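You operate a simulated robot arm through the tools that you are given. There is no shell and no other tool. Be economical: measure what you need, move in short steps, check, and stop when the job is done.

You are at the controls of a simulated two-armed robot. One attempt, no reset.

TASK
On the table top, fold the tea towel in half, so that its two short edges meet.

It is judged by the outcome, as a careful person would: the job done as asked, and still so three seconds after it is handed in. It fails if anything else is knocked over, pushed out of place, dropped, spilled or broken. Flat cloth is picked up by pressing the open fingertips on it (5 to 10 N) and closing them slowly along it; thin cloth reads only 2 to 8 mm in the jaws.

THE ROBOT
Two 7-joint arms with two-finger parallel grippers on one trunk, on a base that drives. Base frame: it is fixed to the floor where the robot stands at the start and does not move with it; the origin is under the middle of the robot, x ahead of it, y to its left, z up; the surface under the hand at the start is at about z = 0.75. Lengths are in m, angles in rad, forces in N, time in s.
The left shoulder is at the start at [0.07, 0.188, 1.4], the right one opposite. With the tool pointing down near the work surface each hand reaches from about 0.1 to 0.66 m from the robot's upright axis, wherever it stands, measured 20 degrees to its own side. Places, roughly: table top [1, 0.2, 0.8]. Payload 3.91 kg a hand.
The tool frame of a hand sits at the grasp point between the pads (the TCP): z along the fingers, y along the line on which they close. The tips reach 0.03 m beyond it. The gripper opens to 0.11 m. The fingers are 0.02 m wide and 0.01 m thick; the gripper's body (0.048 by 0.112 m) begins 0.055 m behind the TCP.
Orientation is told as [roll, pitch, yaw] about the base's x, y, z axes, in that order, counted from this pose: with the fingers straight down and closing along the base's y, the tool's x points along the base's -x, its y along +y and its z along -z.

THE INTERFACE
- The arms move only by the tool send_rows. It takes "left_rows", "right_rows" or both (then of equal length, played together; a hand with none holds still); each is a list of rows, each a list of 7 numbers: the shift along the base's x, y, z in m, then the turn, a rotation vector about the base's x, y, z in rad, then the finger opening in m, from 0 to 0.11. In form: [[tx, ty, tz, ax, ay, az, grip], ...]. A call has 1 to 8 rows; each row shifts and turns the commanded pose from where the row before left it. A row lasts 0.2 s, in which the tool goes at most 0.05 m and 0.15 rad; a call with a longer step from one row to the next is refused whole, and so is a gripper value outside its range. Where a pose cannot be reached the arm comes as near as it can. A force on the tool above 40 N (or 10 N above the force at the start of the call, whichever is more), or a blocked arm, ends the call early, and 0.2 s more pass. Each finger travels about 0.072 m/s and halts on what it meets, pressing with about 39 N; the grip force reading is that of the motor and also rises with nothing between the fingers. The clock runs only during rows and for 0.2 s after the last one: add rows that do not move to give the fingers time. The reply holds the time, the measured pose of the TCP, the force on the tool along the base axes, the opening and the grip force, in the units named above and with some noise, with the torque about the TCP (base axes, N m) and any sound that the robot's microphone picked up.
- Cameras (640 x 400 px; columns grow to the right, rows downward): "scene" is now at [0.1086, 0.0104, 1.5857]; the picture's right is [0.18, -0.98, 0.00], its down [-0.91, -0.17, -0.39] and it looks along [0.38, 0.07, -0.92] (base axes); focal length 277 px, centre (320, 200). "left" rides on the left gripper at [0.072, -0.017, -0.103] in its tool frame; the picture's right is [0.23, 0.97, 0.00], its down [-0.76, 0.18, -0.62] and it looks along [-0.61, 0.14, 0.78] (tool axes); focal length 222 px, centre (320, 200). "right" rides on the right gripper at [0.072, 0.017, -0.103] in its tool frame; the picture's right is [-0.23, 0.97, 0.00], its down [-0.76, -0.18, -0.62] and it looks along [-0.61, -0.14, 0.78] (tool axes); focal length 222 px, centre (320, 200). There is no depth. A picture from a camera that has moved, and an enlarged one, comes with that camera's place and axes in the base frame and with its lens.
- capture(camera): a new picture of that camera. No time passes.
- lift_body(by): slides the trunk up (or, below 0, down) by that many m; the arms and the scene camera ride with it, the base frame stays. It gives what a move gives, with no picture.
- drive_base(legs): drives the robot by 1 to 6 legs, each [ahead, turn to the left] in m and rad, along the robot's own axes; the way and the turn of a leg run together, so that a leg with both is an arc; at most 1.5 m and 3.142 rad a leg. The arms and the cameras ride along, it lands a little off, and it stops where it bumps. It gives what a move gives.
- aim_head(pan, tilt): turns the head with the scene camera to pan (to the left, within 1.501 rad either way) and tilt (down, from -0.506 to 1.204), counted from straight ahead of the robot. It gives what a move gives.
- enlarge(camera, box): a new picture of the part [left, top, right, bottom] of that camera's present view, enlarged. No time passes.
- sign_off(): hands the job in; it is judged then, once.

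Work in short steps. Places have to be worked out from the pictures, the camera data and where the tool is seen: move nearer, look again, correct. Check each grasp and each placing, and mend what went wrong. You have 120 turns and 108 pictures in all, those below and enlarged ones among them. Open the grippers and draw the arms clear of the work before you hand the job in, unless the task says otherwise; then end with one line.

The tools are called after "Call:" by a JSON object that holds its "name" and its "arguments". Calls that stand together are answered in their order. send_rows: Moves the arms, as the interface text tells. Its arguments: {"type":"object","properties":{"left_rows":{"type":"array","items":{"type":"array","items":{"type":"number"}}},"right_rows":{"type":"array","items":{"type":"array","items":{"type":"number"}}}},"required":[]} The other tools are called the same way: lift_body (by) slides the trunk up or down; drive_base (legs) drives the base; aim_head (pan, tilt) turns the head that bears the scene camera; capture (camera) takes a picture; enlarge (camera, box) takes an enlarged picture of a part of a camera's view; sign_off () hands the job in.

At the start:

```text
t: 0.0
left_eef_pos: [0.5588, 0.3199, 0.9016]
left_tcp_rot: [-0.001, -0.001, 0.001]
left_contact_force: [0.2, 0.5, -0.1]
left_torque: [0.0, -0.01, -0.02]
left_finger_gap: 0.11
left_gripper_force: 0.1
right_eef_pos: [0.5415, -0.1187, 0.9774]
right_tcp_rot: [0.0, -0.001, 0.0]
right_contact_force: [0.2, 0.3, 0.5]
right_torque: [-0.01, 0.04, -0.02]
right_finger_gap: 0.1102
right_gripper_force: 0.1
trunk travel left (down, up): [-0.91, 0.03]
robot x, y, heading: [0.0025, 0.0018, 0.001]
head pan, tilt: [0.183, 1.173]
```

scene: 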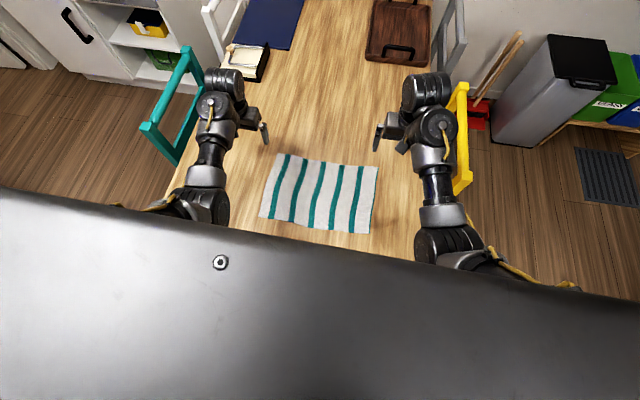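
right: 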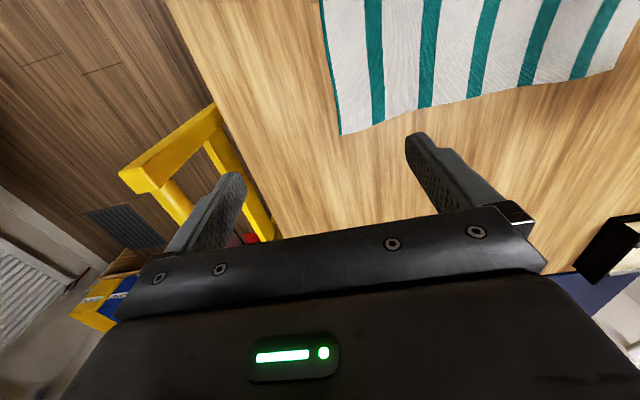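
left: 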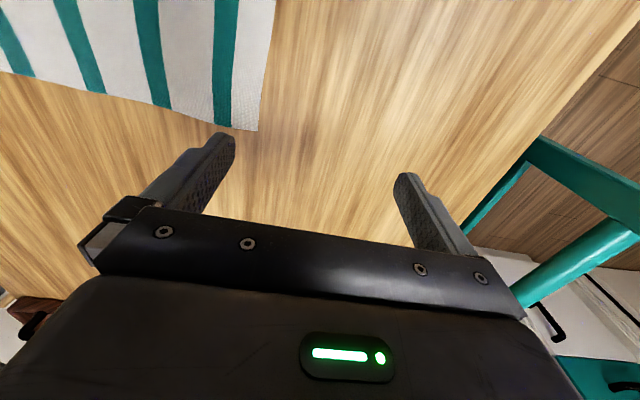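

The towel lies with its short edges at y≈0.253 and y≈-0.10, spanning x≈0.36 to 0.60, with the table at z≈0.75. I plan to pinch the two left corners, left hand on the far one and right hand on the near one, and fold towards the right. First I'll move both hands above those corners to see if the arms fit.

Call:
{"name": "send_rows", "arguments": {"left_rows": [[0.002, -0.013, -0.005, 0, 0, 0, 0.05], [0.002, -0.013, -0.005, 0, 0, 0, 0.05], [0.002, -0.013, -0.005, 0, 0, 0, 0.05], [0.002, -0.013, -0.005, 0, 0, 0, 0.05], [0.002, -0.013, -0.005, 0, 0, 0, 0.05], [0.003, -0.013, -0.005, 0, 0, 0, 0.05], [0.003, -0.013, -0.005, 0, 0, 0, 0.05], [0.002, -0.012, -0.005, 0, 0, 0, 0.05]], "right_rows": [[-0.03, 0.02, -0.01, 0, 0, 0, 0.05], [-0.03, 0.02, -0.01, 0, 0, 0, 0.05], [-0.03, 0.03, -0.01, 0, 0, 0, 0.05], [-0.03, 0.035, -0.01, 0, 0, 0, 0.05], [-0.03, 0.035, -0.01, 0, 0, 0, 0.05], [-0.007, 0.045, -0.01, 0, 0, 0, 0.05], [0, 0.045, -0.01, 0, 0, 0, 0.05], [0, 0.045, -0.01, 0, 0, 0, 0.05]]}}

Call:
{"name": "capture", "arguments": {"camera": "scene"}}

```text
t: 1.7
left_eef_pos: [0.576, 0.2245, 0.8652]
left_tcp_rot: [0.001, 0.002, 0.001]
left_contact_force: [-0.3, 0.3, 0.0]
left_torque: [0.02, 0.01, 0.02]
left_finger_gap: 0.05
left_gripper_force: 0.0
right_eef_pos: [0.3904, 0.013, 0.8334]
right_tcp_rot: [-0.193, 0.014, -0.053]
right_contact_force: [-1.2, 0.5, 0.0]
right_torque: [0.01, 0.01, 0.03]
right_finger_gap: 0.0497
right_gripper_force: 0.0
trunk travel left (down, up): [-0.91, 0.03]
robot x, y, heading: [-0.0049, 0.0019, -0.004]
head pan, tilt: [0.183, 1.173]
stopped in row 8 (right hand): the arm was blocked; the commanded pose is now the measured one
```

```text
104 pictures are left
camera scene: at [0.1096, 0.0097, 1.5856], right [0.18, -0.98, 0.0], down [-0.91, -0.17, -0.39], along [0.38, 0.07, -0.92], focal length 277 px, centre (320, 200)
```

scene: 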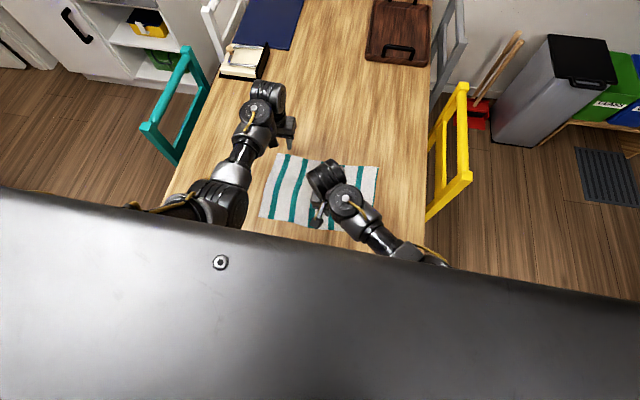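

The right arm is blocked before it can cross, so both hands can't do this together. I'll fold with the left hand, one corner at a time, with the base turned right so that all four corners are within its reach. First I raise both hands and pull the right arm back to its own side.

Call:
{"name": "send_rows", "arguments": {"left_rows": [[0, 0, 0.02, 0, 0, 0, 0.05], [0, 0, 0.02, 0, 0, 0, 0.05], [0, 0, 0.02, 0, 0, 0, 0.05], [0, 0, 0.02, 0, 0, 0, 0.05], [0, 0, 0.02, 0, 0, 0, 0.05], [0, 0, 0.0, 0, 0, 0, 0.05], [0, 0, 0.0, 0, 0, 0, 0.05], [0, 0, 0, 0, 0, 0, 0.05]], "right_rows": [[0, -0.01, 0.03, 0.03, 0, 0, 0.05], [0, -0.02, 0.04, 0.04, 0, 0.02, 0.05], [0, -0.035, 0.04, 0.04, 0, 0.02, 0.05], [0, -0.04, 0.025, 0.04, 0, 0.01, 0.05], [0, -0.04, 0.02, 0.04, 0, 0, 0.05], [-0.01, -0.045, 0.01, 0, 0, 0, 0.05], [-0.01, -0.045, 0, 0, 0, 0, 0.05], [-0.01, -0.045, 0, 0, 0, 0, 0.05]]}}

Call:
{"name": "drive_base", "arguments": {"legs": [[-0.1, 0], [0, -0.5]]}}

Call:
{"name": "aim_head", "arguments": {"pan": 0.6, "tilt": 1.0}}

Call:
{"name": "capture", "arguments": {"camera": "scene"}}

```text
refused: row 3 steps farther than a row can; nothing moved
```

```text
t: 4.3
left_eef_pos: [0.5122, -0.0778, 0.8633]
left_tcp_rot: [-0.002, -0.001, -0.501]
left_contact_force: [-0.6, 0.0, -0.2]
left_torque: [-0.02, -0.01, -0.03]
left_finger_gap: 0.0504
left_gripper_force: 0.0
right_eef_pos: [0.248, -0.1767, 0.8331]
right_tcp_rot: [-0.191, 0.013, -0.553]
right_contact_force: [0.0, 0.0, 0.2]
right_torque: [0.01, 0.02, 0.0]
right_finger_gap: 0.0501
right_gripper_force: 0.2
trunk travel left (down, up): [-0.91, 0.03]
robot x, y, heading: [-0.1003, -0.0011, -0.502]
head pan, tilt: [0.183, 1.173]
```

```text
t: 5.2
left_eef_pos: [0.5128, -0.0785, 0.8633]
left_tcp_rot: [-0.001, 0.001, -0.501]
left_contact_force: [-0.3, -0.5, 0.3]
left_torque: [-0.03, 0.01, 0.0]
left_finger_gap: 0.05
left_gripper_force: 0.0
right_eef_pos: [0.2488, -0.1758, 0.8332]
right_tcp_rot: [-0.194, 0.014, -0.553]
right_contact_force: [0.4, -0.5, -0.1]
right_torque: [0.02, 0.01, -0.01]
right_finger_gap: 0.0502
right_gripper_force: 0.1
trunk travel left (down, up): [-0.91, 0.03]
robot x, y, heading: [-0.0991, -0.0026, -0.5]
head pan, tilt: [0.6, 1.0]
```

```text
103 pictures are left
camera scene: at [0.0147, -0.0175, 1.5967], right [0.1, -1.0, 0.0], down [-0.84, -0.08, -0.54], along [0.54, 0.05, -0.84], focal length 277 px, centre (320, 200)
```

scene: 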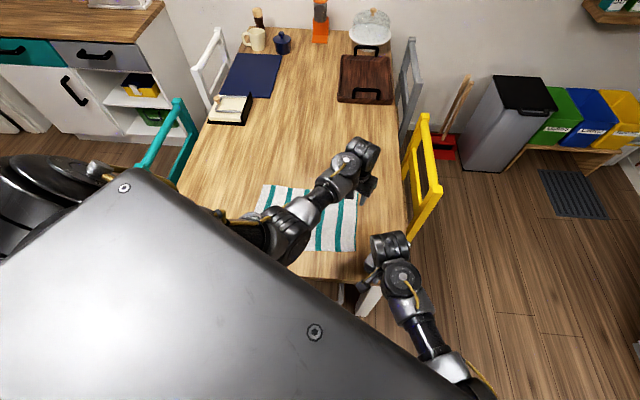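

The base turned without touching anything. I raise both hands, then drive ahead about 0.08 m so the left hand can reach every corner.

Call:
{"name": "send_rows", "arguments": {"left_rows": [[0, 0, 0.02, 0, 0, 0, 0.05], [0, 0, 0.02, 0, 0, 0, 0.05], [0, 0, 0.02, 0, 0, 0, 0.05], [0, 0, 0, 0, 0, 0, 0.05]], "right_rows": [[-0.01, -0.02, 0.03, 0, 0, 0, 0.05], [-0.01, -0.02, 0.03, 0, 0, 0, 0.05], [-0.01, -0.02, 0.03, 0, 0, 0, 0.05], [0, 0, 0.02, 0, 0, 0, 0.05]]}}

Call:
{"name": "drive_base", "arguments": {"legs": [[0.08, 0]]}}

```text
t: 6.2
left_eef_pos: [0.5128, -0.078, 0.9232]
left_tcp_rot: [-0.001, 0.002, -0.501]
left_contact_force: [0.7, 0.8, -0.2]
left_torque: [-0.01, 0.01, 0.0]
left_finger_gap: 0.0503
left_gripper_force: 0.1
right_eef_pos: [0.2246, -0.2262, 0.9092]
right_tcp_rot: [-0.192, 0.013, -0.552]
right_contact_force: [0.0, 0.4, 0.4]
right_torque: [-0.01, 0.03, 0.03]
right_finger_gap: 0.0501
right_gripper_force: 0.2
right hand out of reach, approached as far as the arm can: row 3, 4
trunk travel left (down, up): [-0.91, 0.03]
robot x, y, heading: [-0.0976, 0.0011, -0.499]
head pan, tilt: [0.6, 1.0]
```

```text
t: 7.2
left_eef_pos: [0.5755, -0.1138, 0.9275]
left_tcp_rot: [0.0, -0.005, -0.501]
left_contact_force: [0.0, 0.6, 0.5]
left_torque: [-0.02, -0.03, -0.01]
left_finger_gap: 0.05
left_gripper_force: 0.1
right_eef_pos: [0.2876, -0.2607, 0.9109]
right_tcp_rot: [-0.191, 0.008, -0.553]
right_contact_force: [-1.2, -0.2, 0.9]
right_torque: [0.01, -0.04, 0.0]
right_finger_gap: 0.05
right_gripper_force: 0.0
trunk travel left (down, up): [-0.91, 0.03]
robot x, y, heading: [-0.0329, -0.0372, -0.504]
head pan, tilt: [0.6, 1.0]
```

Now I move the left hand above the far-left corner and turn it back so it closes along y.

Call:
{"name": "send_rows", "arguments": {"left_rows": [[0, 0.0415, -0.003, 0, 0, 0.0625, 0.045], [0, 0.0415, -0.003, 0, 0, 0.0625, 0.045], [0, 0.0415, -0.003, 0, 0, 0.0625, 0.045], [0, 0.0415, -0.003, 0, 0, 0.0625, 0.045], [0, 0.0415, -0.003, 0, 0, 0.0625, 0.045], [0, 0.0415, -0.003, 0, 0, 0.0625, 0.045], [0, 0.0415, -0.003, 0, 0, 0.0625, 0.045], [0, 0.0415, -0.003, 0, 0, 0.0625, 0.045]]}}

Call:
{"name": "capture", "arguments": {"camera": "left"}}

Call:
{"name": "capture", "arguments": {"camera": "scene"}}

```text
t: 7.8
left_eef_pos: [0.5809, -0.044, 0.9194]
left_tcp_rot: [-0.003, -0.008, -0.385]
left_contact_force: [5.7, -6.9, -20.1]
left_torque: [0.26, -0.85, 0.36]
left_finger_gap: 0.045
left_gripper_force: 0.0
right_eef_pos: [0.2916, -0.2614, 0.9105]
right_tcp_rot: [-0.192, 0.011, -0.553]
right_contact_force: [-0.5, -0.4, 0.5]
right_torque: [-0.01, -0.03, 0.01]
right_finger_gap: 0.0502
right_gripper_force: 0.0
trunk travel left (down, up): [-0.91, 0.03]
robot x, y, heading: [-0.0282, -0.0415, -0.5]
head pan, tilt: [0.6, 1.0]
stopped in row 2 (left hand): the force on the tool passed its limit at 62 N (the readings are from after the stop); the commanded pose is now the measured one
```

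```text
102 pictures are left
camera left: at [0.5073, -0.0329, 1.0227], right [0.15, 0.99, 0.0], down [0.77, -0.12, 0.63], along [0.62, -0.1, -0.78], focal length 222 px, centre (320, 200)
```

left: 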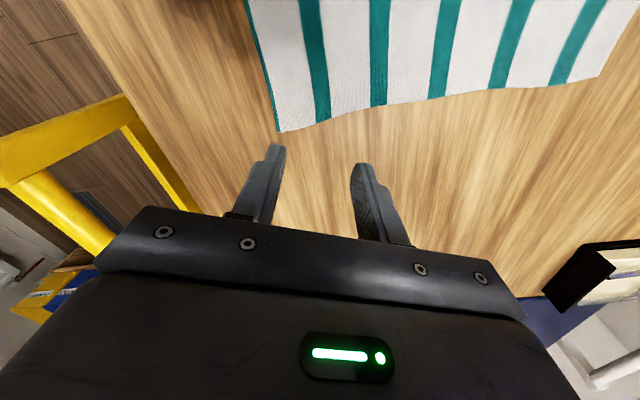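

```text
101 pictures are left
camera scene: at [0.0808, -0.0522, 1.597], right [0.1, -1.0, 0.0], down [-0.84, -0.08, -0.54], along [0.54, 0.05, -0.84], focal length 277 px, centre (320, 200)
```

scene: 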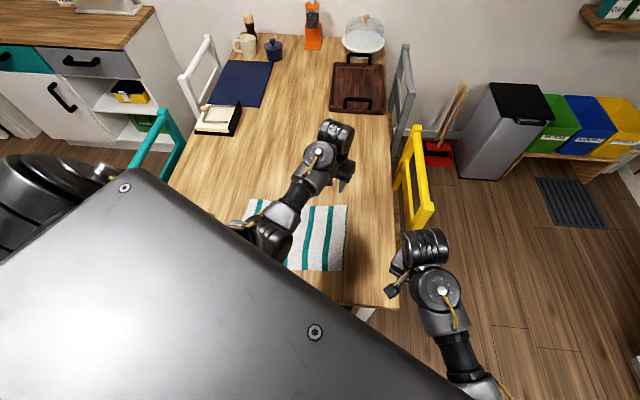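

Nothing is near the hand, so that force spike was probably from starting too fast. I'll repeat the move more gently.

Call:
{"name": "send_rows", "arguments": {"left_rows": [[0, 0.012, 0, 0, 0, 0.03, 0.045], [0, 0.022, 0, 0, 0, 0.05, 0.045], [0, 0.03, 0, 0, 0, 0.05, 0.045], [0, 0.03, 0, 0, 0, 0.05, 0.045], [0, 0.03, 0, 0, 0, 0.05, 0.045], [0, 0.03, 0, 0, 0, 0.05, 0.045], [0, 0.03, 0, 0, 0, 0.05, 0.045], [0, 0.02, 0, 0, 0, 0.05, 0.045]]}}

```text
t: 8.2
left_eef_pos: [0.5826, -0.0382, 0.9206]
left_tcp_rot: [-0.001, -0.013, -0.367]
left_contact_force: [5.7, -6.7, -16.8]
left_torque: [0.38, -0.74, 0.37]
left_finger_gap: 0.0447
left_gripper_force: 0.0
right_eef_pos: [0.2934, -0.2631, 0.909]
right_tcp_rot: [-0.192, 0.012, -0.556]
right_contact_force: [0.3, -0.4, -0.4]
right_torque: [0.03, -0.03, 0.02]
right_finger_gap: 0.0503
right_gripper_force: 0.1
trunk travel left (down, up): [-0.91, 0.03]
robot x, y, heading: [-0.0298, -0.0373, -0.511]
head pan, tilt: [0.6, 1.0]
stopped in row 1 (left hand): the force on the tool passed its limit at 47 N (the readings are from after the stop); the commanded pose is now the measured one
```

A steady contact force remains on the left arm. I'll back off with a small upward move and see whether it clears.

Call:
{"name": "send_rows", "arguments": {"left_rows": [[0, -0.003, 0.005, 0, 0, -0.02, 0.045], [0, -0.005, 0.01, 0, 0, -0.02, 0.045], [0, -0.005, 0.01, 0, 0, -0.02, 0.045], [0, 0, 0.0, 0, 0, 0, 0.045]]}}

Call:
{"name": "aim_head", "arguments": {"pan": 1.2, "tilt": 0.8}}

Call:
{"name": "capture", "arguments": {"camera": "scene"}}

```text
t: 8.5
left_eef_pos: [0.5858, -0.0418, 0.9218]
left_tcp_rot: [-0.001, -0.015, -0.372]
left_contact_force: [4.9, -7.2, -19.4]
left_torque: [0.24, -0.77, 0.32]
left_finger_gap: 0.045
left_gripper_force: 0.0
right_eef_pos: [0.2927, -0.2658, 0.9087]
right_tcp_rot: [-0.19, 0.012, -0.554]
right_contact_force: [-0.1, 0.8, 0.6]
right_torque: [0.0, 0.0, -0.01]
right_finger_gap: 0.0499
right_gripper_force: 0.0
trunk travel left (down, up): [-0.91, 0.03]
robot x, y, heading: [-0.033, -0.0364, -0.502]
head pan, tilt: [0.6, 1.0]
stopped in row 1 (left hand): the force on the tool passed its limit at 52 N (the readings are from after the stop); the commanded pose is now the measured one
```

```text
t: 9.5
left_eef_pos: [0.5835, -0.042, 0.9212]
left_tcp_rot: [-0.002, -0.015, -0.373]
left_contact_force: [6.3, -10.1, -29.2]
left_torque: [0.52, -1.63, 0.66]
left_finger_gap: 0.0451
left_gripper_force: 0.1
right_eef_pos: [0.292, -0.2638, 0.9087]
right_tcp_rot: [-0.191, 0.012, -0.555]
right_contact_force: [0.1, 0.0, 0.2]
right_torque: [-0.02, 0.05, -0.01]
right_finger_gap: 0.05
right_gripper_force: 0.0
trunk travel left (down, up): [-0.91, 0.03]
robot x, y, heading: [-0.0299, -0.0387, -0.5]
head pan, tilt: [1.201, 0.799]
```

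```text
100 pictures are left
camera scene: at [0.0761, -0.0103, 1.6119], right [0.64, -0.77, 0.0], down [-0.55, -0.46, -0.7], along [0.53, 0.45, -0.72], focal length 277 px, centre (320, 200)
```

scene: 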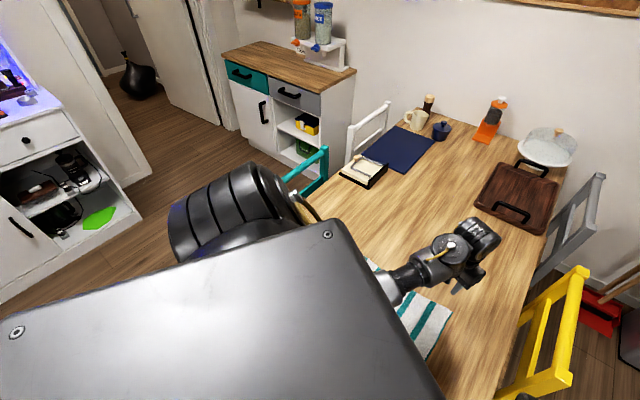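

Something in the arm pushes the hand down and to the right, so I'll yield that way: down, right and yaw back, all gently.

Call:
{"name": "send_rows", "arguments": {"left_rows": [[0, -0.002, -0.004, 0, 0, -0.01, 0.045], [0, -0.004, -0.006, 0, 0, -0.01, 0.045], [0, -0.006, -0.008, 0, 0, -0.02, 0.045], [0, 0, 0.0, 0, 0, 0, 0.045]]}}

Call:
{"name": "capture", "arguments": {"camera": "right"}}

```text
t: 10.5
left_eef_pos: [0.5848, -0.0517, 0.9029]
left_tcp_rot: [-0.002, -0.013, -0.412]
left_contact_force: [-0.3, -0.1, -0.4]
left_torque: [0.01, -0.01, -0.01]
left_finger_gap: 0.045
left_gripper_force: 0.1
right_eef_pos: [0.2915, -0.2641, 0.9096]
right_tcp_rot: [-0.192, 0.013, -0.554]
right_contact_force: [0.3, -0.1, -0.3]
right_torque: [-0.02, 0.0, 0.01]
right_finger_gap: 0.0501
right_gripper_force: 0.1
trunk travel left (down, up): [-0.91, 0.03]
robot x, y, heading: [-0.0319, -0.035, -0.499]
head pan, tilt: [1.201, 0.799]
```

```text
99 pictures are left
camera right: at [0.2508, -0.1962, 1.0075], right [0.69, 0.69, -0.19], down [0.62, -0.45, 0.64], along [0.36, -0.56, -0.75], focal length 222 px, centre (320, 200)
```

right: 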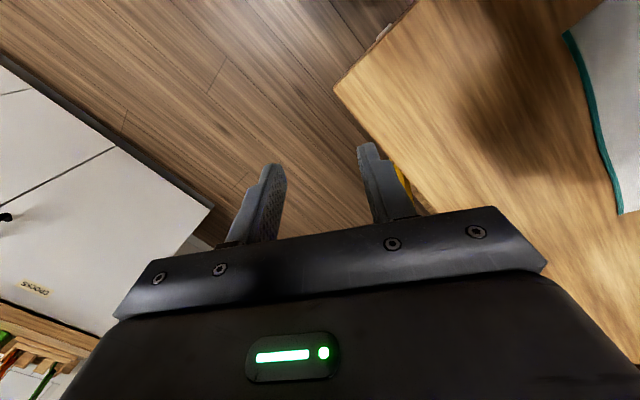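

The force has gone. I try again, lower and in small steps, keeping the yaw for now.

Call:
{"name": "send_rows", "arguments": {"left_rows": [[0, 0.003, -0.006, 0, 0, 0, 0.045], [0, 0.008, -0.012, 0, 0, 0, 0.045], [0, 0.015, -0.012, 0, 0, 0, 0.045], [0, 0.02, -0.01, 0, 0, 0, 0.045], [0, 0.025, 0, 0, 0, 0, 0.045], [0, 0.025, 0, 0, 0, 0, 0.045], [0, 0.02, 0, 0, 0, 0, 0.045], [0, 0.01, 0, 0, 0, 0, 0.045]]}}

```text
t: 12.3
left_eef_pos: [0.5848, 0.0733, 0.863]
left_tcp_rot: [-0.001, -0.013, -0.413]
left_contact_force: [0.0, -0.3, 0.7]
left_torque: [-0.02, -0.01, 0.0]
left_finger_gap: 0.0449
left_gripper_force: 0.0
right_eef_pos: [0.2935, -0.2639, 0.907]
right_tcp_rot: [-0.191, 0.013, -0.554]
right_contact_force: [0.9, -0.9, -0.3]
right_torque: [-0.02, 0.0, 0.01]
right_finger_gap: 0.0501
right_gripper_force: 0.1
trunk travel left (down, up): [-0.91, 0.03]
robot x, y, heading: [-0.0311, -0.0417, -0.505]
head pan, tilt: [1.201, 0.799]
```

That move was free. I continue to above the far-left corner and bring in the yaw gradually.

Call:
{"name": "send_rows", "arguments": {"left_rows": [[0, 0.008, 0, 0, 0, 0.03, 0.045], [0, 0.018, 0, 0, 0, 0.05, 0.045], [0, 0.025, 0, 0, 0, 0.06, 0.045], [-0.002, 0.025, 0, 0, 0, 0.06, 0.045], [-0.002, 0.025, 0, 0, 0, 0.06, 0.045], [-0.002, 0.022, 0, 0, 0, 0.06, 0.045], [-0.001, 0.015, 0, 0, 0, 0.05, 0.045], [-0.001, 0.007, 0, 0, 0, 0.04, 0.045]]}}

Call:
{"name": "capture", "arguments": {"camera": "left"}}

```text
t: 14.1
left_eef_pos: [0.5761, 0.2208, 0.8634]
left_tcp_rot: [-0.002, -0.014, -0.001]
left_contact_force: [0.0, 0.7, -0.1]
left_torque: [-0.02, 0.0, -0.01]
left_finger_gap: 0.0452
left_gripper_force: 0.1
right_eef_pos: [0.2929, -0.2631, 0.9092]
right_tcp_rot: [-0.191, 0.013, -0.554]
right_contact_force: [0.7, -0.1, -0.5]
right_torque: [0.0, 0.01, 0.0]
right_finger_gap: 0.0497
right_gripper_force: 0.1
trunk travel left (down, up): [-0.91, 0.03]
robot x, y, heading: [-0.0305, -0.0351, -0.499]
head pan, tilt: [1.201, 0.799]
```

```text
98 pictures are left
camera left: at [0.5026, 0.2016, 0.9654], right [-0.23, 0.97, -0.01], down [0.75, 0.18, 0.63], along [0.62, 0.14, -0.77], focal length 222 px, centre (320, 200)
```

left: 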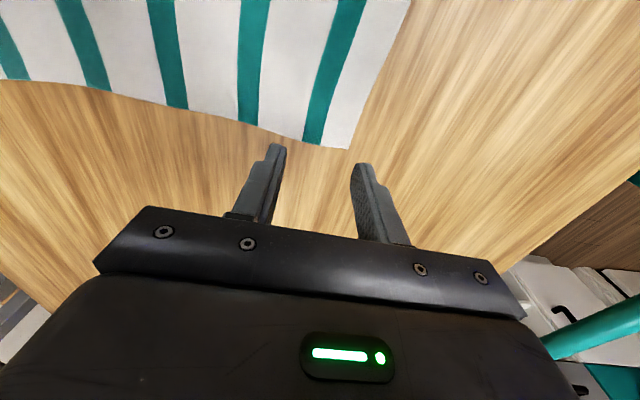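

The corner is at about (0.601, 0.2535) and the hand sits just inside it. I lower it to just above the table.

Call:
{"name": "send_rows", "arguments": {"left_rows": [[0.001, -0.001, -0.005, 0, 0, 0, 0.045], [0.001, -0.001, -0.012, 0, 0, 0, 0.045], [0.001, -0.001, -0.018, 0, 0, 0, 0.045], [0, 0, -0.018, 0, 0, 0, 0.045], [0, 0, -0.014, 0, 0, 0, 0.045], [0, 0, -0.007, 0, 0, 0, 0.045], [0, 0, -0.004, 0, 0, 0, 0.045], [0, 0, -0.002, 0, 0, 0, 0.045]]}}

Call:
{"name": "capture", "arguments": {"camera": "left"}}

```text
t: 15.9
left_eef_pos: [0.5788, 0.2147, 0.782]
left_tcp_rot: [-0.003, -0.014, -0.001]
left_contact_force: [-0.9, -0.3, 0.1]
left_torque: [-0.02, -0.02, 0.02]
left_finger_gap: 0.0449
left_gripper_force: 0.1
right_eef_pos: [0.2927, -0.264, 0.907]
right_tcp_rot: [-0.193, 0.012, -0.554]
right_contact_force: [-0.3, 0.7, 0.7]
right_torque: [0.02, 0.05, -0.01]
right_finger_gap: 0.0502
right_gripper_force: 0.0
trunk travel left (down, up): [-0.91, 0.03]
robot x, y, heading: [-0.0316, -0.0392, -0.503]
head pan, tilt: [1.201, 0.799]
```

```text
97 pictures are left
camera left: at [0.5055, 0.1976, 0.885], right [-0.23, 0.97, -0.01], down [0.75, 0.18, 0.63], along [0.62, 0.14, -0.77], focal length 222 px, centre (320, 200)
```

left: 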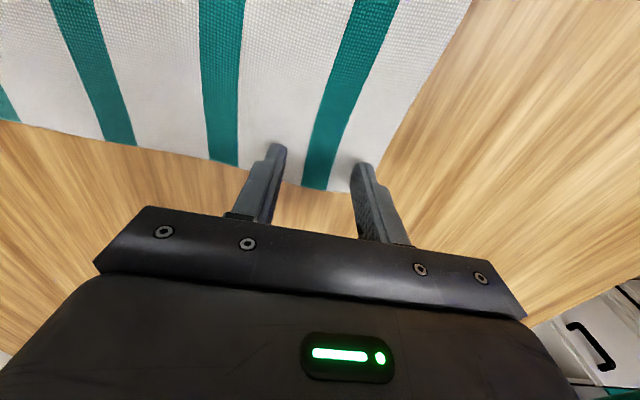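

The tips sit over the cloth, close to the far edge. I pull in a few mm and press gently.

Call:
{"name": "send_rows", "arguments": {"left_rows": [[-0.004, -0.002, -0.001, 0, 0, 0, 0.045], [-0.003, -0.001, -0.002, 0, 0, 0, 0.045], [0, 0, -0.0015, 0, 0, 0, 0.045], [0, 0, -0.0015, 0, 0, 0, 0.045]]}}

```text
t: 16.9
left_eef_pos: [0.5717, 0.2134, 0.7814]
left_tcp_rot: [0.0, -0.025, -0.001]
left_contact_force: [7.8, 3.5, 37.8]
left_torque: [0.46, 0.02, -0.12]
left_finger_gap: 0.0453
left_gripper_force: 0.3
right_eef_pos: [0.2909, -0.2649, 0.9094]
right_tcp_rot: [-0.189, 0.01, -0.556]
right_contact_force: [0.0, 0.6, 0.0]
right_torque: [-0.01, 0.01, -0.01]
right_finger_gap: 0.0502
right_gripper_force: 0.1
trunk travel left (down, up): [-0.91, 0.03]
robot x, y, heading: [-0.0322, -0.0348, -0.499]
head pan, tilt: [1.201, 0.799]
```

The press reads 38 N, which is too hard. I ease up about 4.5 mm to reach 5–10 N.

Call:
{"name": "send_rows", "arguments": {"left_rows": [[0, 0, 0.0025, 0, 0, 0, 0.045], [0, 0, 0.002, 0, 0, 0, 0.045], [0, 0, 0, 0, 0, 0, 0.045]]}}

```text
t: 17.7
left_eef_pos: [0.5711, 0.2108, 0.781]
left_tcp_rot: [-0.002, -0.015, -0.002]
left_contact_force: [3.4, 1.8, 18.2]
left_torque: [0.5, -0.02, -0.08]
left_finger_gap: 0.0455
left_gripper_force: 0.6
right_eef_pos: [0.2914, -0.2634, 0.9083]
right_tcp_rot: [-0.191, 0.01, -0.554]
right_contact_force: [-0.1, 0.0, 0.7]
right_torque: [0.01, -0.02, -0.02]
right_finger_gap: 0.0503
right_gripper_force: 0.1
trunk travel left (down, up): [-0.91, 0.03]
robot x, y, heading: [-0.0349, -0.0392, -0.497]
head pan, tilt: [1.201, 0.799]
```

Another 2.2 mm up should give about 8 N. Then I close slowly.

Call:
{"name": "send_rows", "arguments": {"left_rows": [[0, 0, 0.0022, 0, 0, 0, 0.045], [0, 0, 0, 0, 0, 0, 0.045]]}}

```text
t: 18.3
left_eef_pos: [0.5714, 0.2124, 0.7827]
left_tcp_rot: [-0.002, -0.009, -0.001]
left_contact_force: [0.7, 0.5, 0.6]
left_torque: [0.02, 0.01, -0.02]
left_finger_gap: 0.045
left_gripper_force: 0.1
right_eef_pos: [0.2928, -0.2645, 0.908]
right_tcp_rot: [-0.193, 0.013, -0.555]
right_contact_force: [0.1, -1.2, -0.7]
right_torque: [0.02, 0.0, -0.01]
right_finger_gap: 0.0501
right_gripper_force: 0.0
trunk travel left (down, up): [-0.91, 0.03]
robot x, y, heading: [-0.0349, -0.0355, -0.508]
head pan, tilt: [1.201, 0.799]
```

Call:
{"name": "send_rows", "arguments": {"left_rows": [[0, 0, -0.0012, 0, 0, 0, 0.045], [0, 0, 0, 0, 0, 0, 0.045]]}}

```text
t: 18.9
left_eef_pos: [0.572, 0.2133, 0.7818]
left_tcp_rot: [-0.003, -0.014, -0.004]
left_contact_force: [0.7, -0.8, 0.3]
left_torque: [0.03, -0.01, 0.01]
left_finger_gap: 0.0449
left_gripper_force: 0.1
right_eef_pos: [0.2943, -0.2638, 0.9087]
right_tcp_rot: [-0.192, 0.013, -0.556]
right_contact_force: [-0.3, 0.4, -0.7]
right_torque: [-0.03, 0.01, 0.01]
right_finger_gap: 0.0501
right_gripper_force: 0.0
trunk travel left (down, up): [-0.91, 0.03]
robot x, y, heading: [-0.0315, -0.0348, -0.505]
head pan, tilt: [1.201, 0.799]
```

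Call:
{"name": "send_rows", "arguments": {"left_rows": [[0, 0, -0.001, 0, 0, 0, 0.045], [0, 0, 0, 0, 0, 0, 0.045]]}}

```text
t: 19.5
left_eef_pos: [0.5724, 0.2139, 0.7817]
left_tcp_rot: [-0.001, -0.015, -0.001]
left_contact_force: [-0.1, 1.3, 2.4]
left_torque: [0.05, 0.01, 0.03]
left_finger_gap: 0.0453
left_gripper_force: 0.1
right_eef_pos: [0.2919, -0.2639, 0.9097]
right_tcp_rot: [-0.192, 0.013, -0.555]
right_contact_force: [0.0, 1.0, 0.3]
right_torque: [0.02, -0.01, 0.01]
right_finger_gap: 0.0499
right_gripper_force: 0.1
trunk travel left (down, up): [-0.91, 0.03]
robot x, y, heading: [-0.0322, -0.0406, -0.503]
head pan, tilt: [1.201, 0.799]
```

Contact reads 2.4 N. I press another 0.6 mm and close slowly.

Call:
{"name": "send_rows", "arguments": {"left_rows": [[0, 0, -0.0006, 0, 0, 0, 0.045], [0, 0, 0, 0, 0, 0, 0.04], [0, 0, 0, 0, 0, 0, 0.034], [0, 0, 0, 0, 0, 0, 0.028], [0, 0, 0, 0, 0, 0, 0.022], [0, 0, 0, 0, 0, 0, 0.016], [0, 0, 0, 0, 0, 0, 0.01], [0, 0, 0, 0, 0, 0, 0.004]]}}

Call:
{"name": "capture", "arguments": {"camera": "left"}}

```text
t: 21.3
left_eef_pos: [0.5716, 0.2117, 0.7805]
left_tcp_rot: [-0.003, -0.015, -0.001]
left_contact_force: [0.4, 0.2, 8.3]
left_torque: [0.06, 0.04, -0.03]
left_finger_gap: 0.0038
left_gripper_force: 0.1
right_eef_pos: [0.292, -0.2642, 0.9094]
right_tcp_rot: [-0.191, 0.012, -0.554]
right_contact_force: [0.2, 0.2, -0.2]
right_torque: [0.02, -0.01, -0.01]
right_finger_gap: 0.0501
right_gripper_force: 0.1
trunk travel left (down, up): [-0.91, 0.03]
robot x, y, heading: [-0.0314, -0.0355, -0.507]
head pan, tilt: [1.201, 0.799]
```

```text
96 pictures are left
camera left: at [0.4982, 0.1941, 0.8834], right [-0.23, 0.97, -0.01], down [0.75, 0.18, 0.63], along [0.62, 0.14, -0.77], focal length 222 px, centre (320, 200)
```

left: 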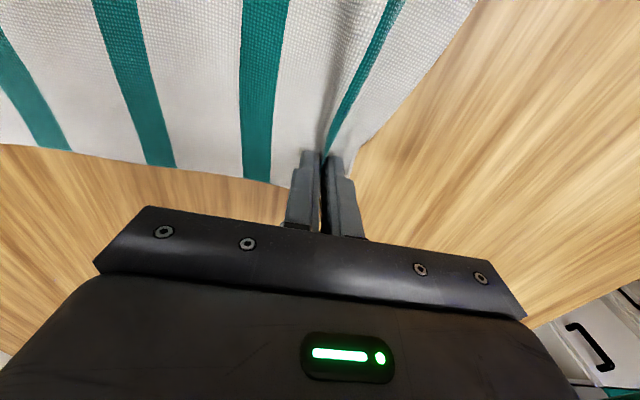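

The cloth has bunched between the fingers. I close fully and lift 5 cm while drifting slightly right.

Call:
{"name": "send_rows", "arguments": {"left_rows": [[0, 0, 0, 0, 0, 0, 0], [0, 0, 0, 0, 0, 0, 0], [0, -0.002, 0.006, 0, 0, 0, 0], [0, -0.004, 0.012, 0, 0, 0, 0], [0, -0.005, 0.015, 0, 0, 0, 0], [0, -0.005, 0.012, 0, 0, 0, 0], [0, 0, 0.005, 0, 0, 0, 0]]}}

Call:
{"name": "capture", "arguments": {"camera": "left"}}

```text
t: 22.9
left_eef_pos: [0.5744, 0.1959, 0.8306]
left_tcp_rot: [-0.002, -0.014, -0.001]
left_contact_force: [0.0, 0.5, 0.1]
left_torque: [-0.01, 0.03, 0.0]
left_finger_gap: 0.0022
left_gripper_force: 39.0
right_eef_pos: [0.2933, -0.2637, 0.9091]
right_tcp_rot: [-0.192, 0.012, -0.556]
right_contact_force: [-1.2, 0.2, -0.2]
right_torque: [0.02, -0.01, 0.01]
right_finger_gap: 0.0503
right_gripper_force: 0.0
trunk travel left (down, up): [-0.91, 0.03]
robot x, y, heading: [-0.0291, -0.0411, -0.501]
head pan, tilt: [1.201, 0.799]
```

```text
95 pictures are left
camera left: at [0.4993, 0.1786, 0.9326], right [-0.23, 0.97, -0.01], down [0.75, 0.18, 0.63], along [0.62, 0.14, -0.77], focal length 222 px, centre (320, 200)
```

left: 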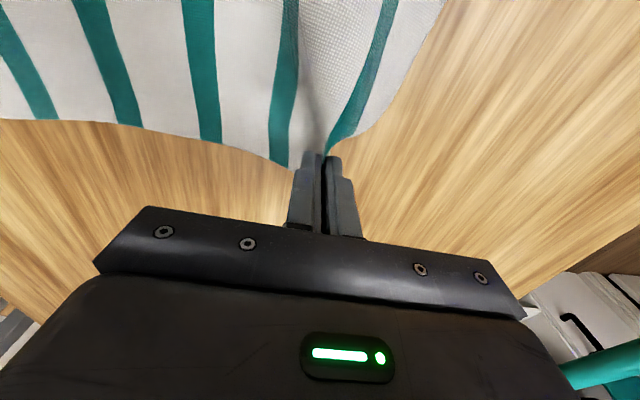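

The grasp holds, but the ridge runs parallel to the edge, so the loose 2 cm flap would tuck under when folded. I'll lay it back down and pinch again with the fingers closing along x at the very edge.

Call:
{"name": "send_rows", "arguments": {"left_rows": [[0, 0.005, -0.01, 0, 0, 0, 0], [0, 0.005, -0.015, 0, 0, 0, 0], [0, 0.005, -0.013, 0, 0, 0, 0], [0, 0.002, -0.006, 0, 0, 0, 0], [0, 0, 0, 0, 0, 0, 0.015], [0, 0, 0, 0, 0, 0, 0.03], [0, 0, 0, 0, 0, 0, 0.045]]}}

Call:
{"name": "send_rows", "arguments": {"left_rows": [[0, 0, 0.006, 0, 0, 0, 0.045], [0, 0, 0.012, 0, 0, 0, 0.045], [0, 0, 0.02, 0, 0, 0, 0.045], [0, 0, 0.02, 0, 0, -0.06, 0.045], [0, 0, 0.01, 0, 0, -0.12, 0.045], [0, 0.005, 0, 0, 0, -0.14, 0.045], [0, 0.005, 0, 0, 0, -0.14, 0.045], [0, 0, 0, 0, 0, -0.14, 0.045]]}}

Call:
{"name": "send_rows", "arguments": {"left_rows": [[0, 0.005, 0, 0, 0, -0.13, 0.045], [0, 0.005, 0, 0, 0, -0.14, 0.045], [0, 0.005, 0, 0, 0, -0.14, 0.045], [0, 0, 0, 0, 0, -0.14, 0.045], [0, 0, 0, 0, 0, -0.14, 0.045], [0, 0, 0, 0, 0, -0.14, 0.045], [0, 0, 0, 0, 0, -0.12, 0.045], [0, 0, 0, 0, 0, 0, 0.045]]}}

Call:
{"name": "capture", "arguments": {"camera": "left"}}

```text
t: 24.5
left_eef_pos: [0.5721, 0.2144, 0.7864]
left_tcp_rot: [-0.004, -0.013, -0.002]
left_contact_force: [-0.3, -0.6, -0.6]
left_torque: [-0.01, 0.01, 0.04]
left_finger_gap: 0.0453
left_gripper_force: 0.1
right_eef_pos: [0.2927, -0.2639, 0.9078]
right_tcp_rot: [-0.192, 0.011, -0.553]
right_contact_force: [-0.4, 0.9, -0.3]
right_torque: [-0.02, -0.03, 0.02]
right_finger_gap: 0.0501
right_gripper_force: 0.0
trunk travel left (down, up): [-0.91, 0.03]
robot x, y, heading: [-0.0312, -0.0379, -0.504]
head pan, tilt: [1.201, 0.799]
```

```text
t: 26.3
left_eef_pos: [0.5712, 0.2224, 0.8554]
left_tcp_rot: [0.0, -0.014, -0.602]
left_contact_force: [0.8, 0.0, -0.7]
left_torque: [0.0, -0.02, 0.0]
left_finger_gap: 0.0451
left_gripper_force: 0.1
right_eef_pos: [0.2927, -0.2635, 0.9079]
right_tcp_rot: [-0.192, 0.012, -0.555]
right_contact_force: [0.5, 0.4, -0.2]
right_torque: [-0.02, -0.01, 0.0]
right_finger_gap: 0.0499
right_gripper_force: 0.0
trunk travel left (down, up): [-0.91, 0.03]
robot x, y, heading: [-0.029, -0.034, -0.501]
head pan, tilt: [1.201, 0.799]
```

```text
t: 28.1
left_eef_pos: [0.5726, 0.2382, 0.854]
left_tcp_rot: [-0.001, -0.015, -1.554]
left_contact_force: [-0.6, 0.3, -1.0]
left_torque: [0.01, 0.03, -0.01]
left_finger_gap: 0.0449
left_gripper_force: 0.0
right_eef_pos: [0.293, -0.2637, 0.9084]
right_tcp_rot: [-0.193, 0.011, -0.554]
right_contact_force: [0.1, -0.2, 0.3]
right_torque: [-0.03, -0.02, 0.0]
right_finger_gap: 0.0503
right_gripper_force: 0.1
trunk travel left (down, up): [-0.91, 0.03]
robot x, y, heading: [-0.0285, -0.0367, -0.501]
head pan, tilt: [1.201, 0.799]
```

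```text
94 pictures are left
camera left: at [0.5548, 0.3107, 0.9566], right [0.97, 0.24, -0.01], down [0.19, -0.75, 0.63], along [0.15, -0.62, -0.77], focal length 222 px, centre (320, 200)
```

left: 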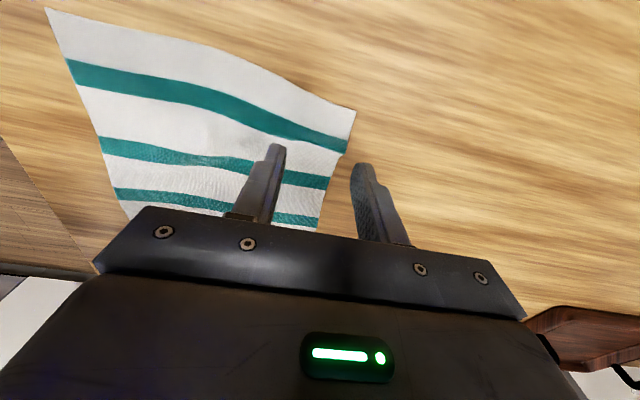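

The far corner is still at about (0.600, 0.255). I lower onto (0.570, 0.243) with the fingers now closing along x.

Call:
{"name": "send_rows", "arguments": {"left_rows": [[-0.001, 0.002, -0.005, 0, 0, 0, 0.045], [-0.001, 0.002, -0.012, 0, 0, 0, 0.045], [-0.001, 0.001, -0.018, 0, 0, -0.008, 0.045], [0, 0, -0.016, 0, 0, -0.008, 0.045], [0, 0, -0.01, 0, 0, 0, 0.045], [0, 0, -0.006, 0, 0, 0, 0.045], [0, 0, -0.004, 0, 0, 0, 0.045], [0, 0, 0, 0, 0, 0, 0.045]]}}

Call:
{"name": "capture", "arguments": {"camera": "left"}}

```text
t: 29.9
left_eef_pos: [0.568, 0.2426, 0.7838]
left_tcp_rot: [-0.002, -0.014, -1.566]
left_contact_force: [1.0, 0.3, -1.1]
left_torque: [0.01, 0.01, -0.02]
left_finger_gap: 0.0452
left_gripper_force: 0.0
right_eef_pos: [0.2921, -0.2637, 0.9088]
right_tcp_rot: [-0.192, 0.012, -0.554]
right_contact_force: [0.0, -0.4, 0.0]
right_torque: [-0.01, -0.01, -0.02]
right_finger_gap: 0.05
right_gripper_force: 0.1
trunk travel left (down, up): [-0.91, 0.03]
robot x, y, heading: [-0.033, -0.0411, -0.504]
head pan, tilt: [1.201, 0.799]
```

```text
93 pictures are left
camera left: at [0.5524, 0.3149, 0.8853], right [0.97, 0.23, -0.01], down [0.18, -0.75, 0.63], along [0.14, -0.62, -0.77], focal length 222 px, centre (320, 200)
```

left: 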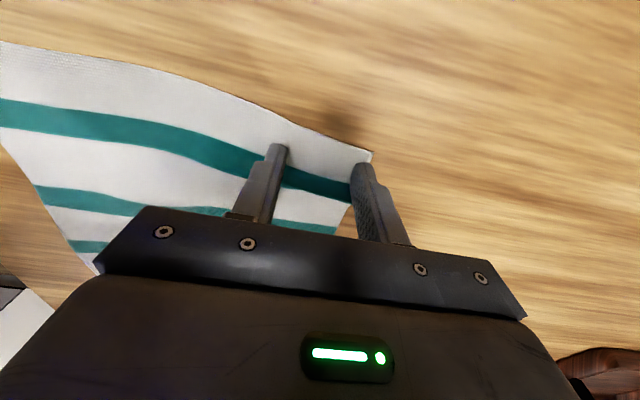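

The outer finger sits right on the far edge, so I shift 6 mm inward and 3 mm toward the short edge, then approach contact.

Call:
{"name": "send_rows", "arguments": {"left_rows": [[-0.003, 0.002, 0, 0, 0, 0, 0.045], [-0.003, 0.001, 0, 0, 0, 0, 0.045], [0, 0, -0.002, 0, 0, 0, 0.045], [0, 0, -0.0007, 0, 0, 0, 0.045], [0, 0, 0, 0, 0, 0, 0.045]]}}

```text
t: 31.1
left_eef_pos: [0.5638, 0.246, 0.7816]
left_tcp_rot: [0.0, -0.014, -1.567]
left_contact_force: [-1.2, -0.6, 5.5]
left_torque: [0.05, -0.04, 0.03]
left_finger_gap: 0.0448
left_gripper_force: 0.2
right_eef_pos: [0.2921, -0.264, 0.9087]
right_tcp_rot: [-0.19, 0.012, -0.554]
right_contact_force: [0.3, 0.6, -0.4]
right_torque: [0.02, 0.03, 0.0]
right_finger_gap: 0.0501
right_gripper_force: 0.1
trunk travel left (down, up): [-0.91, 0.03]
robot x, y, heading: [-0.0316, -0.0343, -0.499]
head pan, tilt: [1.201, 0.799]
```

The press reads 5.5 N, which is right. I close slowly.

Call:
{"name": "send_rows", "arguments": {"left_rows": [[0, 0, -0.0002, 0, 0, 0, 0.039], [0, 0, 0, 0, 0, 0, 0.033], [0, 0, 0, 0, 0, 0, 0.027], [0, 0, 0, 0, 0, 0, 0.021], [0, 0, 0, 0, 0, 0, 0.015], [0, 0, 0, 0, 0, 0, 0.009], [0, 0, 0, 0, 0, 0, 0.003], [0, 0, 0, 0, 0, 0, 0]]}}

Call:
{"name": "send_rows", "arguments": {"left_rows": [[0, 0, 0, 0, 0, 0, 0], [0, 0, 0.004, 0, 0, 0, 0], [0, -0.002, 0.01, 0, 0, 0, 0], [0, -0.004, 0.012, 0, 0, 0, 0], [0, -0.004, 0.008, 0, 0, 0, 0], [0, 0, 0, 0, 0, 0, 0]]}}

Call:
{"name": "capture", "arguments": {"camera": "left"}}

```text
t: 32.9
left_eef_pos: [0.5621, 0.2452, 0.7825]
left_tcp_rot: [-0.001, -0.014, -1.57]
left_contact_force: [-1.6, -0.9, 9.8]
left_torque: [-0.01, 0.01, -0.02]
left_finger_gap: 0.0023
left_gripper_force: 38.5
right_eef_pos: [0.2913, -0.2643, 0.9098]
right_tcp_rot: [-0.191, 0.012, -0.555]
right_contact_force: [0.4, -0.4, -0.8]
right_torque: [-0.03, 0.03, 0.0]
right_finger_gap: 0.0503
right_gripper_force: 0.0
trunk travel left (down, up): [-0.91, 0.03]
robot x, y, heading: [-0.029, -0.036, -0.497]
head pan, tilt: [1.201, 0.799]
```

```text
t: 34.3
left_eef_pos: [0.5628, 0.2361, 0.815]
left_tcp_rot: [-0.001, -0.014, -1.567]
left_contact_force: [0.8, 0.1, 0.6]
left_torque: [0.04, 0.0, 0.0]
left_finger_gap: 0.0025
left_gripper_force: 39.0
right_eef_pos: [0.2931, -0.2638, 0.9092]
right_tcp_rot: [-0.191, 0.012, -0.555]
right_contact_force: [-0.3, -0.3, -0.7]
right_torque: [-0.02, -0.03, 0.01]
right_finger_gap: 0.05
right_gripper_force: 0.0
trunk travel left (down, up): [-0.91, 0.03]
robot x, y, heading: [-0.0331, -0.0357, -0.502]
head pan, tilt: [1.201, 0.799]
```

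```text
92 pictures are left
camera left: at [0.5466, 0.3088, 0.9171], right [0.97, 0.23, -0.01], down [0.18, -0.75, 0.63], along [0.14, -0.62, -0.77], focal length 222 px, centre (320, 200)
```

left: 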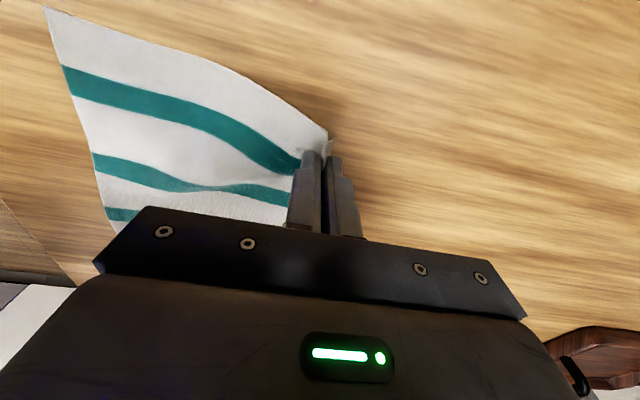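

The grasp is right at the corner. I carry it in a low arc towards the far-right corner.

Call:
{"name": "send_rows", "arguments": {"left_rows": [[0, -0.006, 0.008, 0, 0, 0, 0], [0, -0.012, 0.012, 0, 0, 0, 0], [0, -0.018, 0.012, 0, 0, 0, 0], [0, -0.02, 0.01, 0, 0, 0, 0], [0.001, -0.022, 0.008, 0, 0, 0, 0], [0.001, -0.022, 0.005, 0, 0, 0, 0], [0.001, -0.022, 0, 0, 0, 0, 0], [0.001, -0.022, 0, 0, 0, 0, 0]]}}

Call:
{"name": "aim_head", "arguments": {"pan": 0.6, "tilt": 1.0}}

Call:
{"name": "capture", "arguments": {"camera": "scene"}}

Call:
{"name": "capture", "arguments": {"camera": "left"}}

```text
t: 36.1
left_eef_pos: [0.5673, 0.0917, 0.8699]
left_tcp_rot: [-0.002, -0.013, -1.569]
left_contact_force: [0.6, 0.5, 0.2]
left_torque: [0.04, 0.0, -0.04]
left_finger_gap: 0.0024
left_gripper_force: 39.2
right_eef_pos: [0.2931, -0.2638, 0.909]
right_tcp_rot: [-0.193, 0.011, -0.556]
right_contact_force: [-1.0, -0.4, 0.3]
right_torque: [-0.04, 0.03, -0.01]
right_finger_gap: 0.0502
right_gripper_force: 0.0
trunk travel left (down, up): [-0.91, 0.03]
robot x, y, heading: [-0.032, -0.0425, -0.506]
head pan, tilt: [1.201, 0.799]
```

```text
t: 37.1
left_eef_pos: [0.5689, 0.093, 0.8695]
left_tcp_rot: [-0.003, -0.014, -1.567]
left_contact_force: [-0.4, -0.3, -0.3]
left_torque: [0.02, 0.02, 0.0]
left_finger_gap: 0.0022
left_gripper_force: 39.1
right_eef_pos: [0.2926, -0.2635, 0.908]
right_tcp_rot: [-0.192, 0.012, -0.556]
right_contact_force: [0.5, -0.8, -0.3]
right_torque: [0.03, 0.02, 0.04]
right_finger_gap: 0.0503
right_gripper_force: 0.1
trunk travel left (down, up): [-0.91, 0.03]
robot x, y, heading: [-0.034, -0.0397, -0.501]
head pan, tilt: [0.6, 1.0]
```

```text
91 pictures are left
camera scene: at [0.0837, -0.0551, 1.5968], right [0.1, -1.0, 0.0], down [-0.84, -0.08, -0.54], along [0.54, 0.05, -0.84], focal length 277 px, centre (320, 200)
```

scene: 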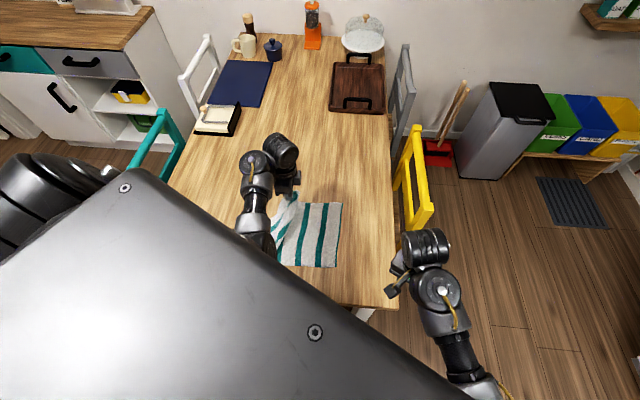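

```text
90 pictures are left
camera left: at [0.5516, 0.1662, 0.9714], right [0.97, 0.23, -0.01], down [0.18, -0.75, 0.63], along [0.14, -0.62, -0.77], focal length 222 px, centre (320, 200)
```

left: 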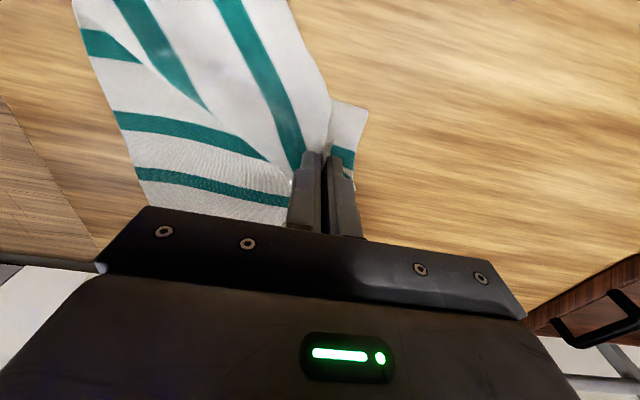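

The fold is forming well. I continue to y≈-0.085 while coming down.

Call:
{"name": "send_rows", "arguments": {"left_rows": [[0, -0.01, 0, 0, 0, 0, 0], [0, -0.022, 0, 0, 0, 0, 0], [0, -0.028, -0.004, 0, 0, 0, 0], [0, -0.028, -0.008, 0, 0, 0, 0], [0, -0.028, -0.01, 0, 0, 0, 0], [0, -0.026, -0.012, 0, 0, 0, 0], [0, -0.022, -0.012, 0, 0, 0, 0], [0, -0.014, -0.01, 0, 0, 0, 0]]}}

Call:
{"name": "capture", "arguments": {"camera": "scene"}}

Call:
{"name": "capture", "arguments": {"camera": "left"}}

```text
t: 38.9
left_eef_pos: [0.5668, -0.0869, 0.813]
left_tcp_rot: [-0.003, -0.014, -1.566]
left_contact_force: [0.6, 0.4, 0.2]
left_torque: [-0.02, 0.01, -0.04]
left_finger_gap: 0.0022
left_gripper_force: 39.2
right_eef_pos: [0.2931, -0.2646, 0.9096]
right_tcp_rot: [-0.193, 0.01, -0.554]
right_contact_force: [-0.4, 0.6, 0.0]
right_torque: [0.02, 0.05, 0.0]
right_finger_gap: 0.0502
right_gripper_force: 0.0
trunk travel left (down, up): [-0.91, 0.03]
robot x, y, heading: [-0.0329, -0.0334, -0.502]
head pan, tilt: [0.6, 1.0]
```

```text
89 pictures are left
camera scene: at [0.084, -0.0556, 1.5967], right [0.1, -1.0, 0.0], down [-0.84, -0.08, -0.54], along [0.54, 0.05, -0.84], focal length 277 px, centre (320, 200)
```

scene: 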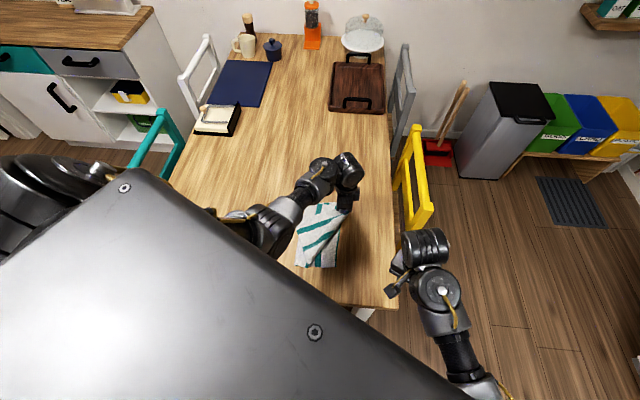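

```text
88 pictures are left
camera left: at [0.551, -0.0135, 0.9148], right [0.97, 0.23, -0.01], down [0.18, -0.75, 0.63], along [0.14, -0.62, -0.77], focal length 222 px, centre (320, 200)
```

left: 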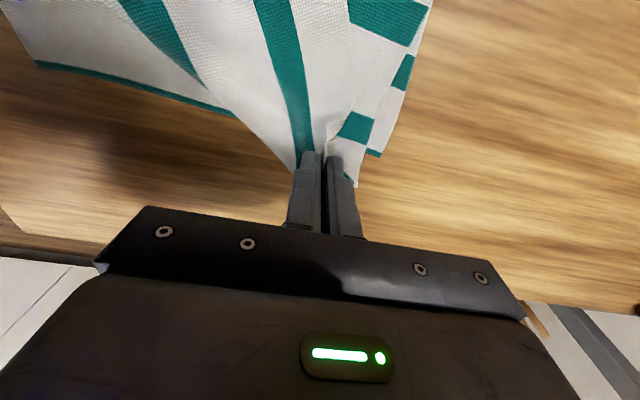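

The lower towel's far-right corner reads at about (0.616, -0.088). I nudge the hand to x≈0.577, y≈-0.08 and lower it to the table.

Call:
{"name": "send_rows", "arguments": {"left_rows": [[0.003, 0.002, -0.003, 0, 0, 0, 0], [0.004, 0.003, -0.006, 0, 0, 0, 0], [0.003, 0.002, -0.008, 0, 0, 0, 0], [0, 0, -0.006, 0, 0, 0, 0], [0, 0, -0.003, 0, 0, 0, 0], [0, 0, 0, 0, 0, 0, 0]]}}

Call:
{"name": "capture", "arguments": {"camera": "left"}}

```text
t: 40.3
left_eef_pos: [0.578, -0.0779, 0.7872]
left_tcp_rot: [-0.003, -0.014, -1.566]
left_contact_force: [-0.1, 0.4, -0.5]
left_torque: [-0.01, 0.04, -0.03]
left_finger_gap: 0.0025
left_gripper_force: 38.7
right_eef_pos: [0.2934, -0.2626, 0.9092]
right_tcp_rot: [-0.191, 0.013, -0.555]
right_contact_force: [-0.2, 0.1, 0.0]
right_torque: [0.04, 0.01, -0.01]
right_finger_gap: 0.0498
right_gripper_force: 0.0
trunk travel left (down, up): [-0.91, 0.03]
robot x, y, heading: [-0.0335, -0.037, -0.502]
head pan, tilt: [0.6, 1.0]
```

```text
87 pictures are left
camera left: at [0.561, -0.0056, 0.8896], right [0.97, 0.23, -0.01], down [0.18, -0.75, 0.63], along [0.14, -0.62, -0.77], focal length 222 px, centre (320, 200)
```

left: 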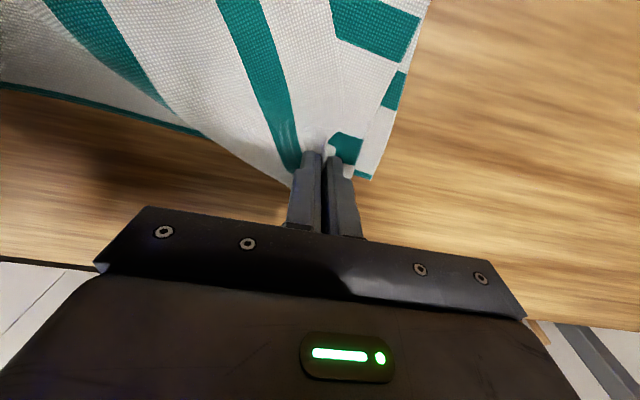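

The corner lies on top of the bottom one. I open slowly and lift to inspect it.

Call:
{"name": "send_rows", "arguments": {"left_rows": [[0, 0, -0.003, 0, 0, 0, 0], [0, 0, 0, 0, 0, 0, 0.008], [0, 0, 0, 0, 0, 0, 0.016], [0, 0, 0, 0, 0, 0, 0.026], [0, 0, 0.004, 0, 0, 0, 0.036], [0, 0, 0.012, 0, 0, 0, 0.04], [0, 0, 0.02, 0, 0, 0, 0.04], [0, 0, 0.025, 0, 0, 0, 0.04]]}}

Call:
{"name": "capture", "arguments": {"camera": "left"}}

```text
t: 42.1
left_eef_pos: [0.5771, -0.0795, 0.8457]
left_tcp_rot: [-0.002, -0.015, -1.569]
left_contact_force: [0.4, -0.1, 0.2]
left_torque: [0.02, 0.01, 0.02]
left_finger_gap: 0.04
left_gripper_force: 0.0
right_eef_pos: [0.2924, -0.2637, 0.9085]
right_tcp_rot: [-0.191, 0.011, -0.554]
right_contact_force: [-0.3, -0.9, 0.1]
right_torque: [-0.03, -0.01, -0.01]
right_finger_gap: 0.0498
right_gripper_force: 0.0
trunk travel left (down, up): [-0.91, 0.03]
robot x, y, heading: [-0.032, -0.0379, -0.502]
head pan, tilt: [0.6, 1.0]
```

```text
86 pictures are left
camera left: at [0.5599, -0.0065, 0.9475], right [0.97, 0.23, -0.01], down [0.18, -0.75, 0.63], along [0.14, -0.62, -0.77], focal length 222 px, centre (320, 200)
```

left: 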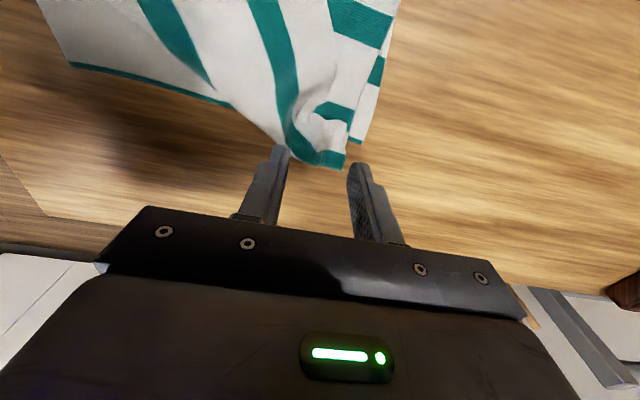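

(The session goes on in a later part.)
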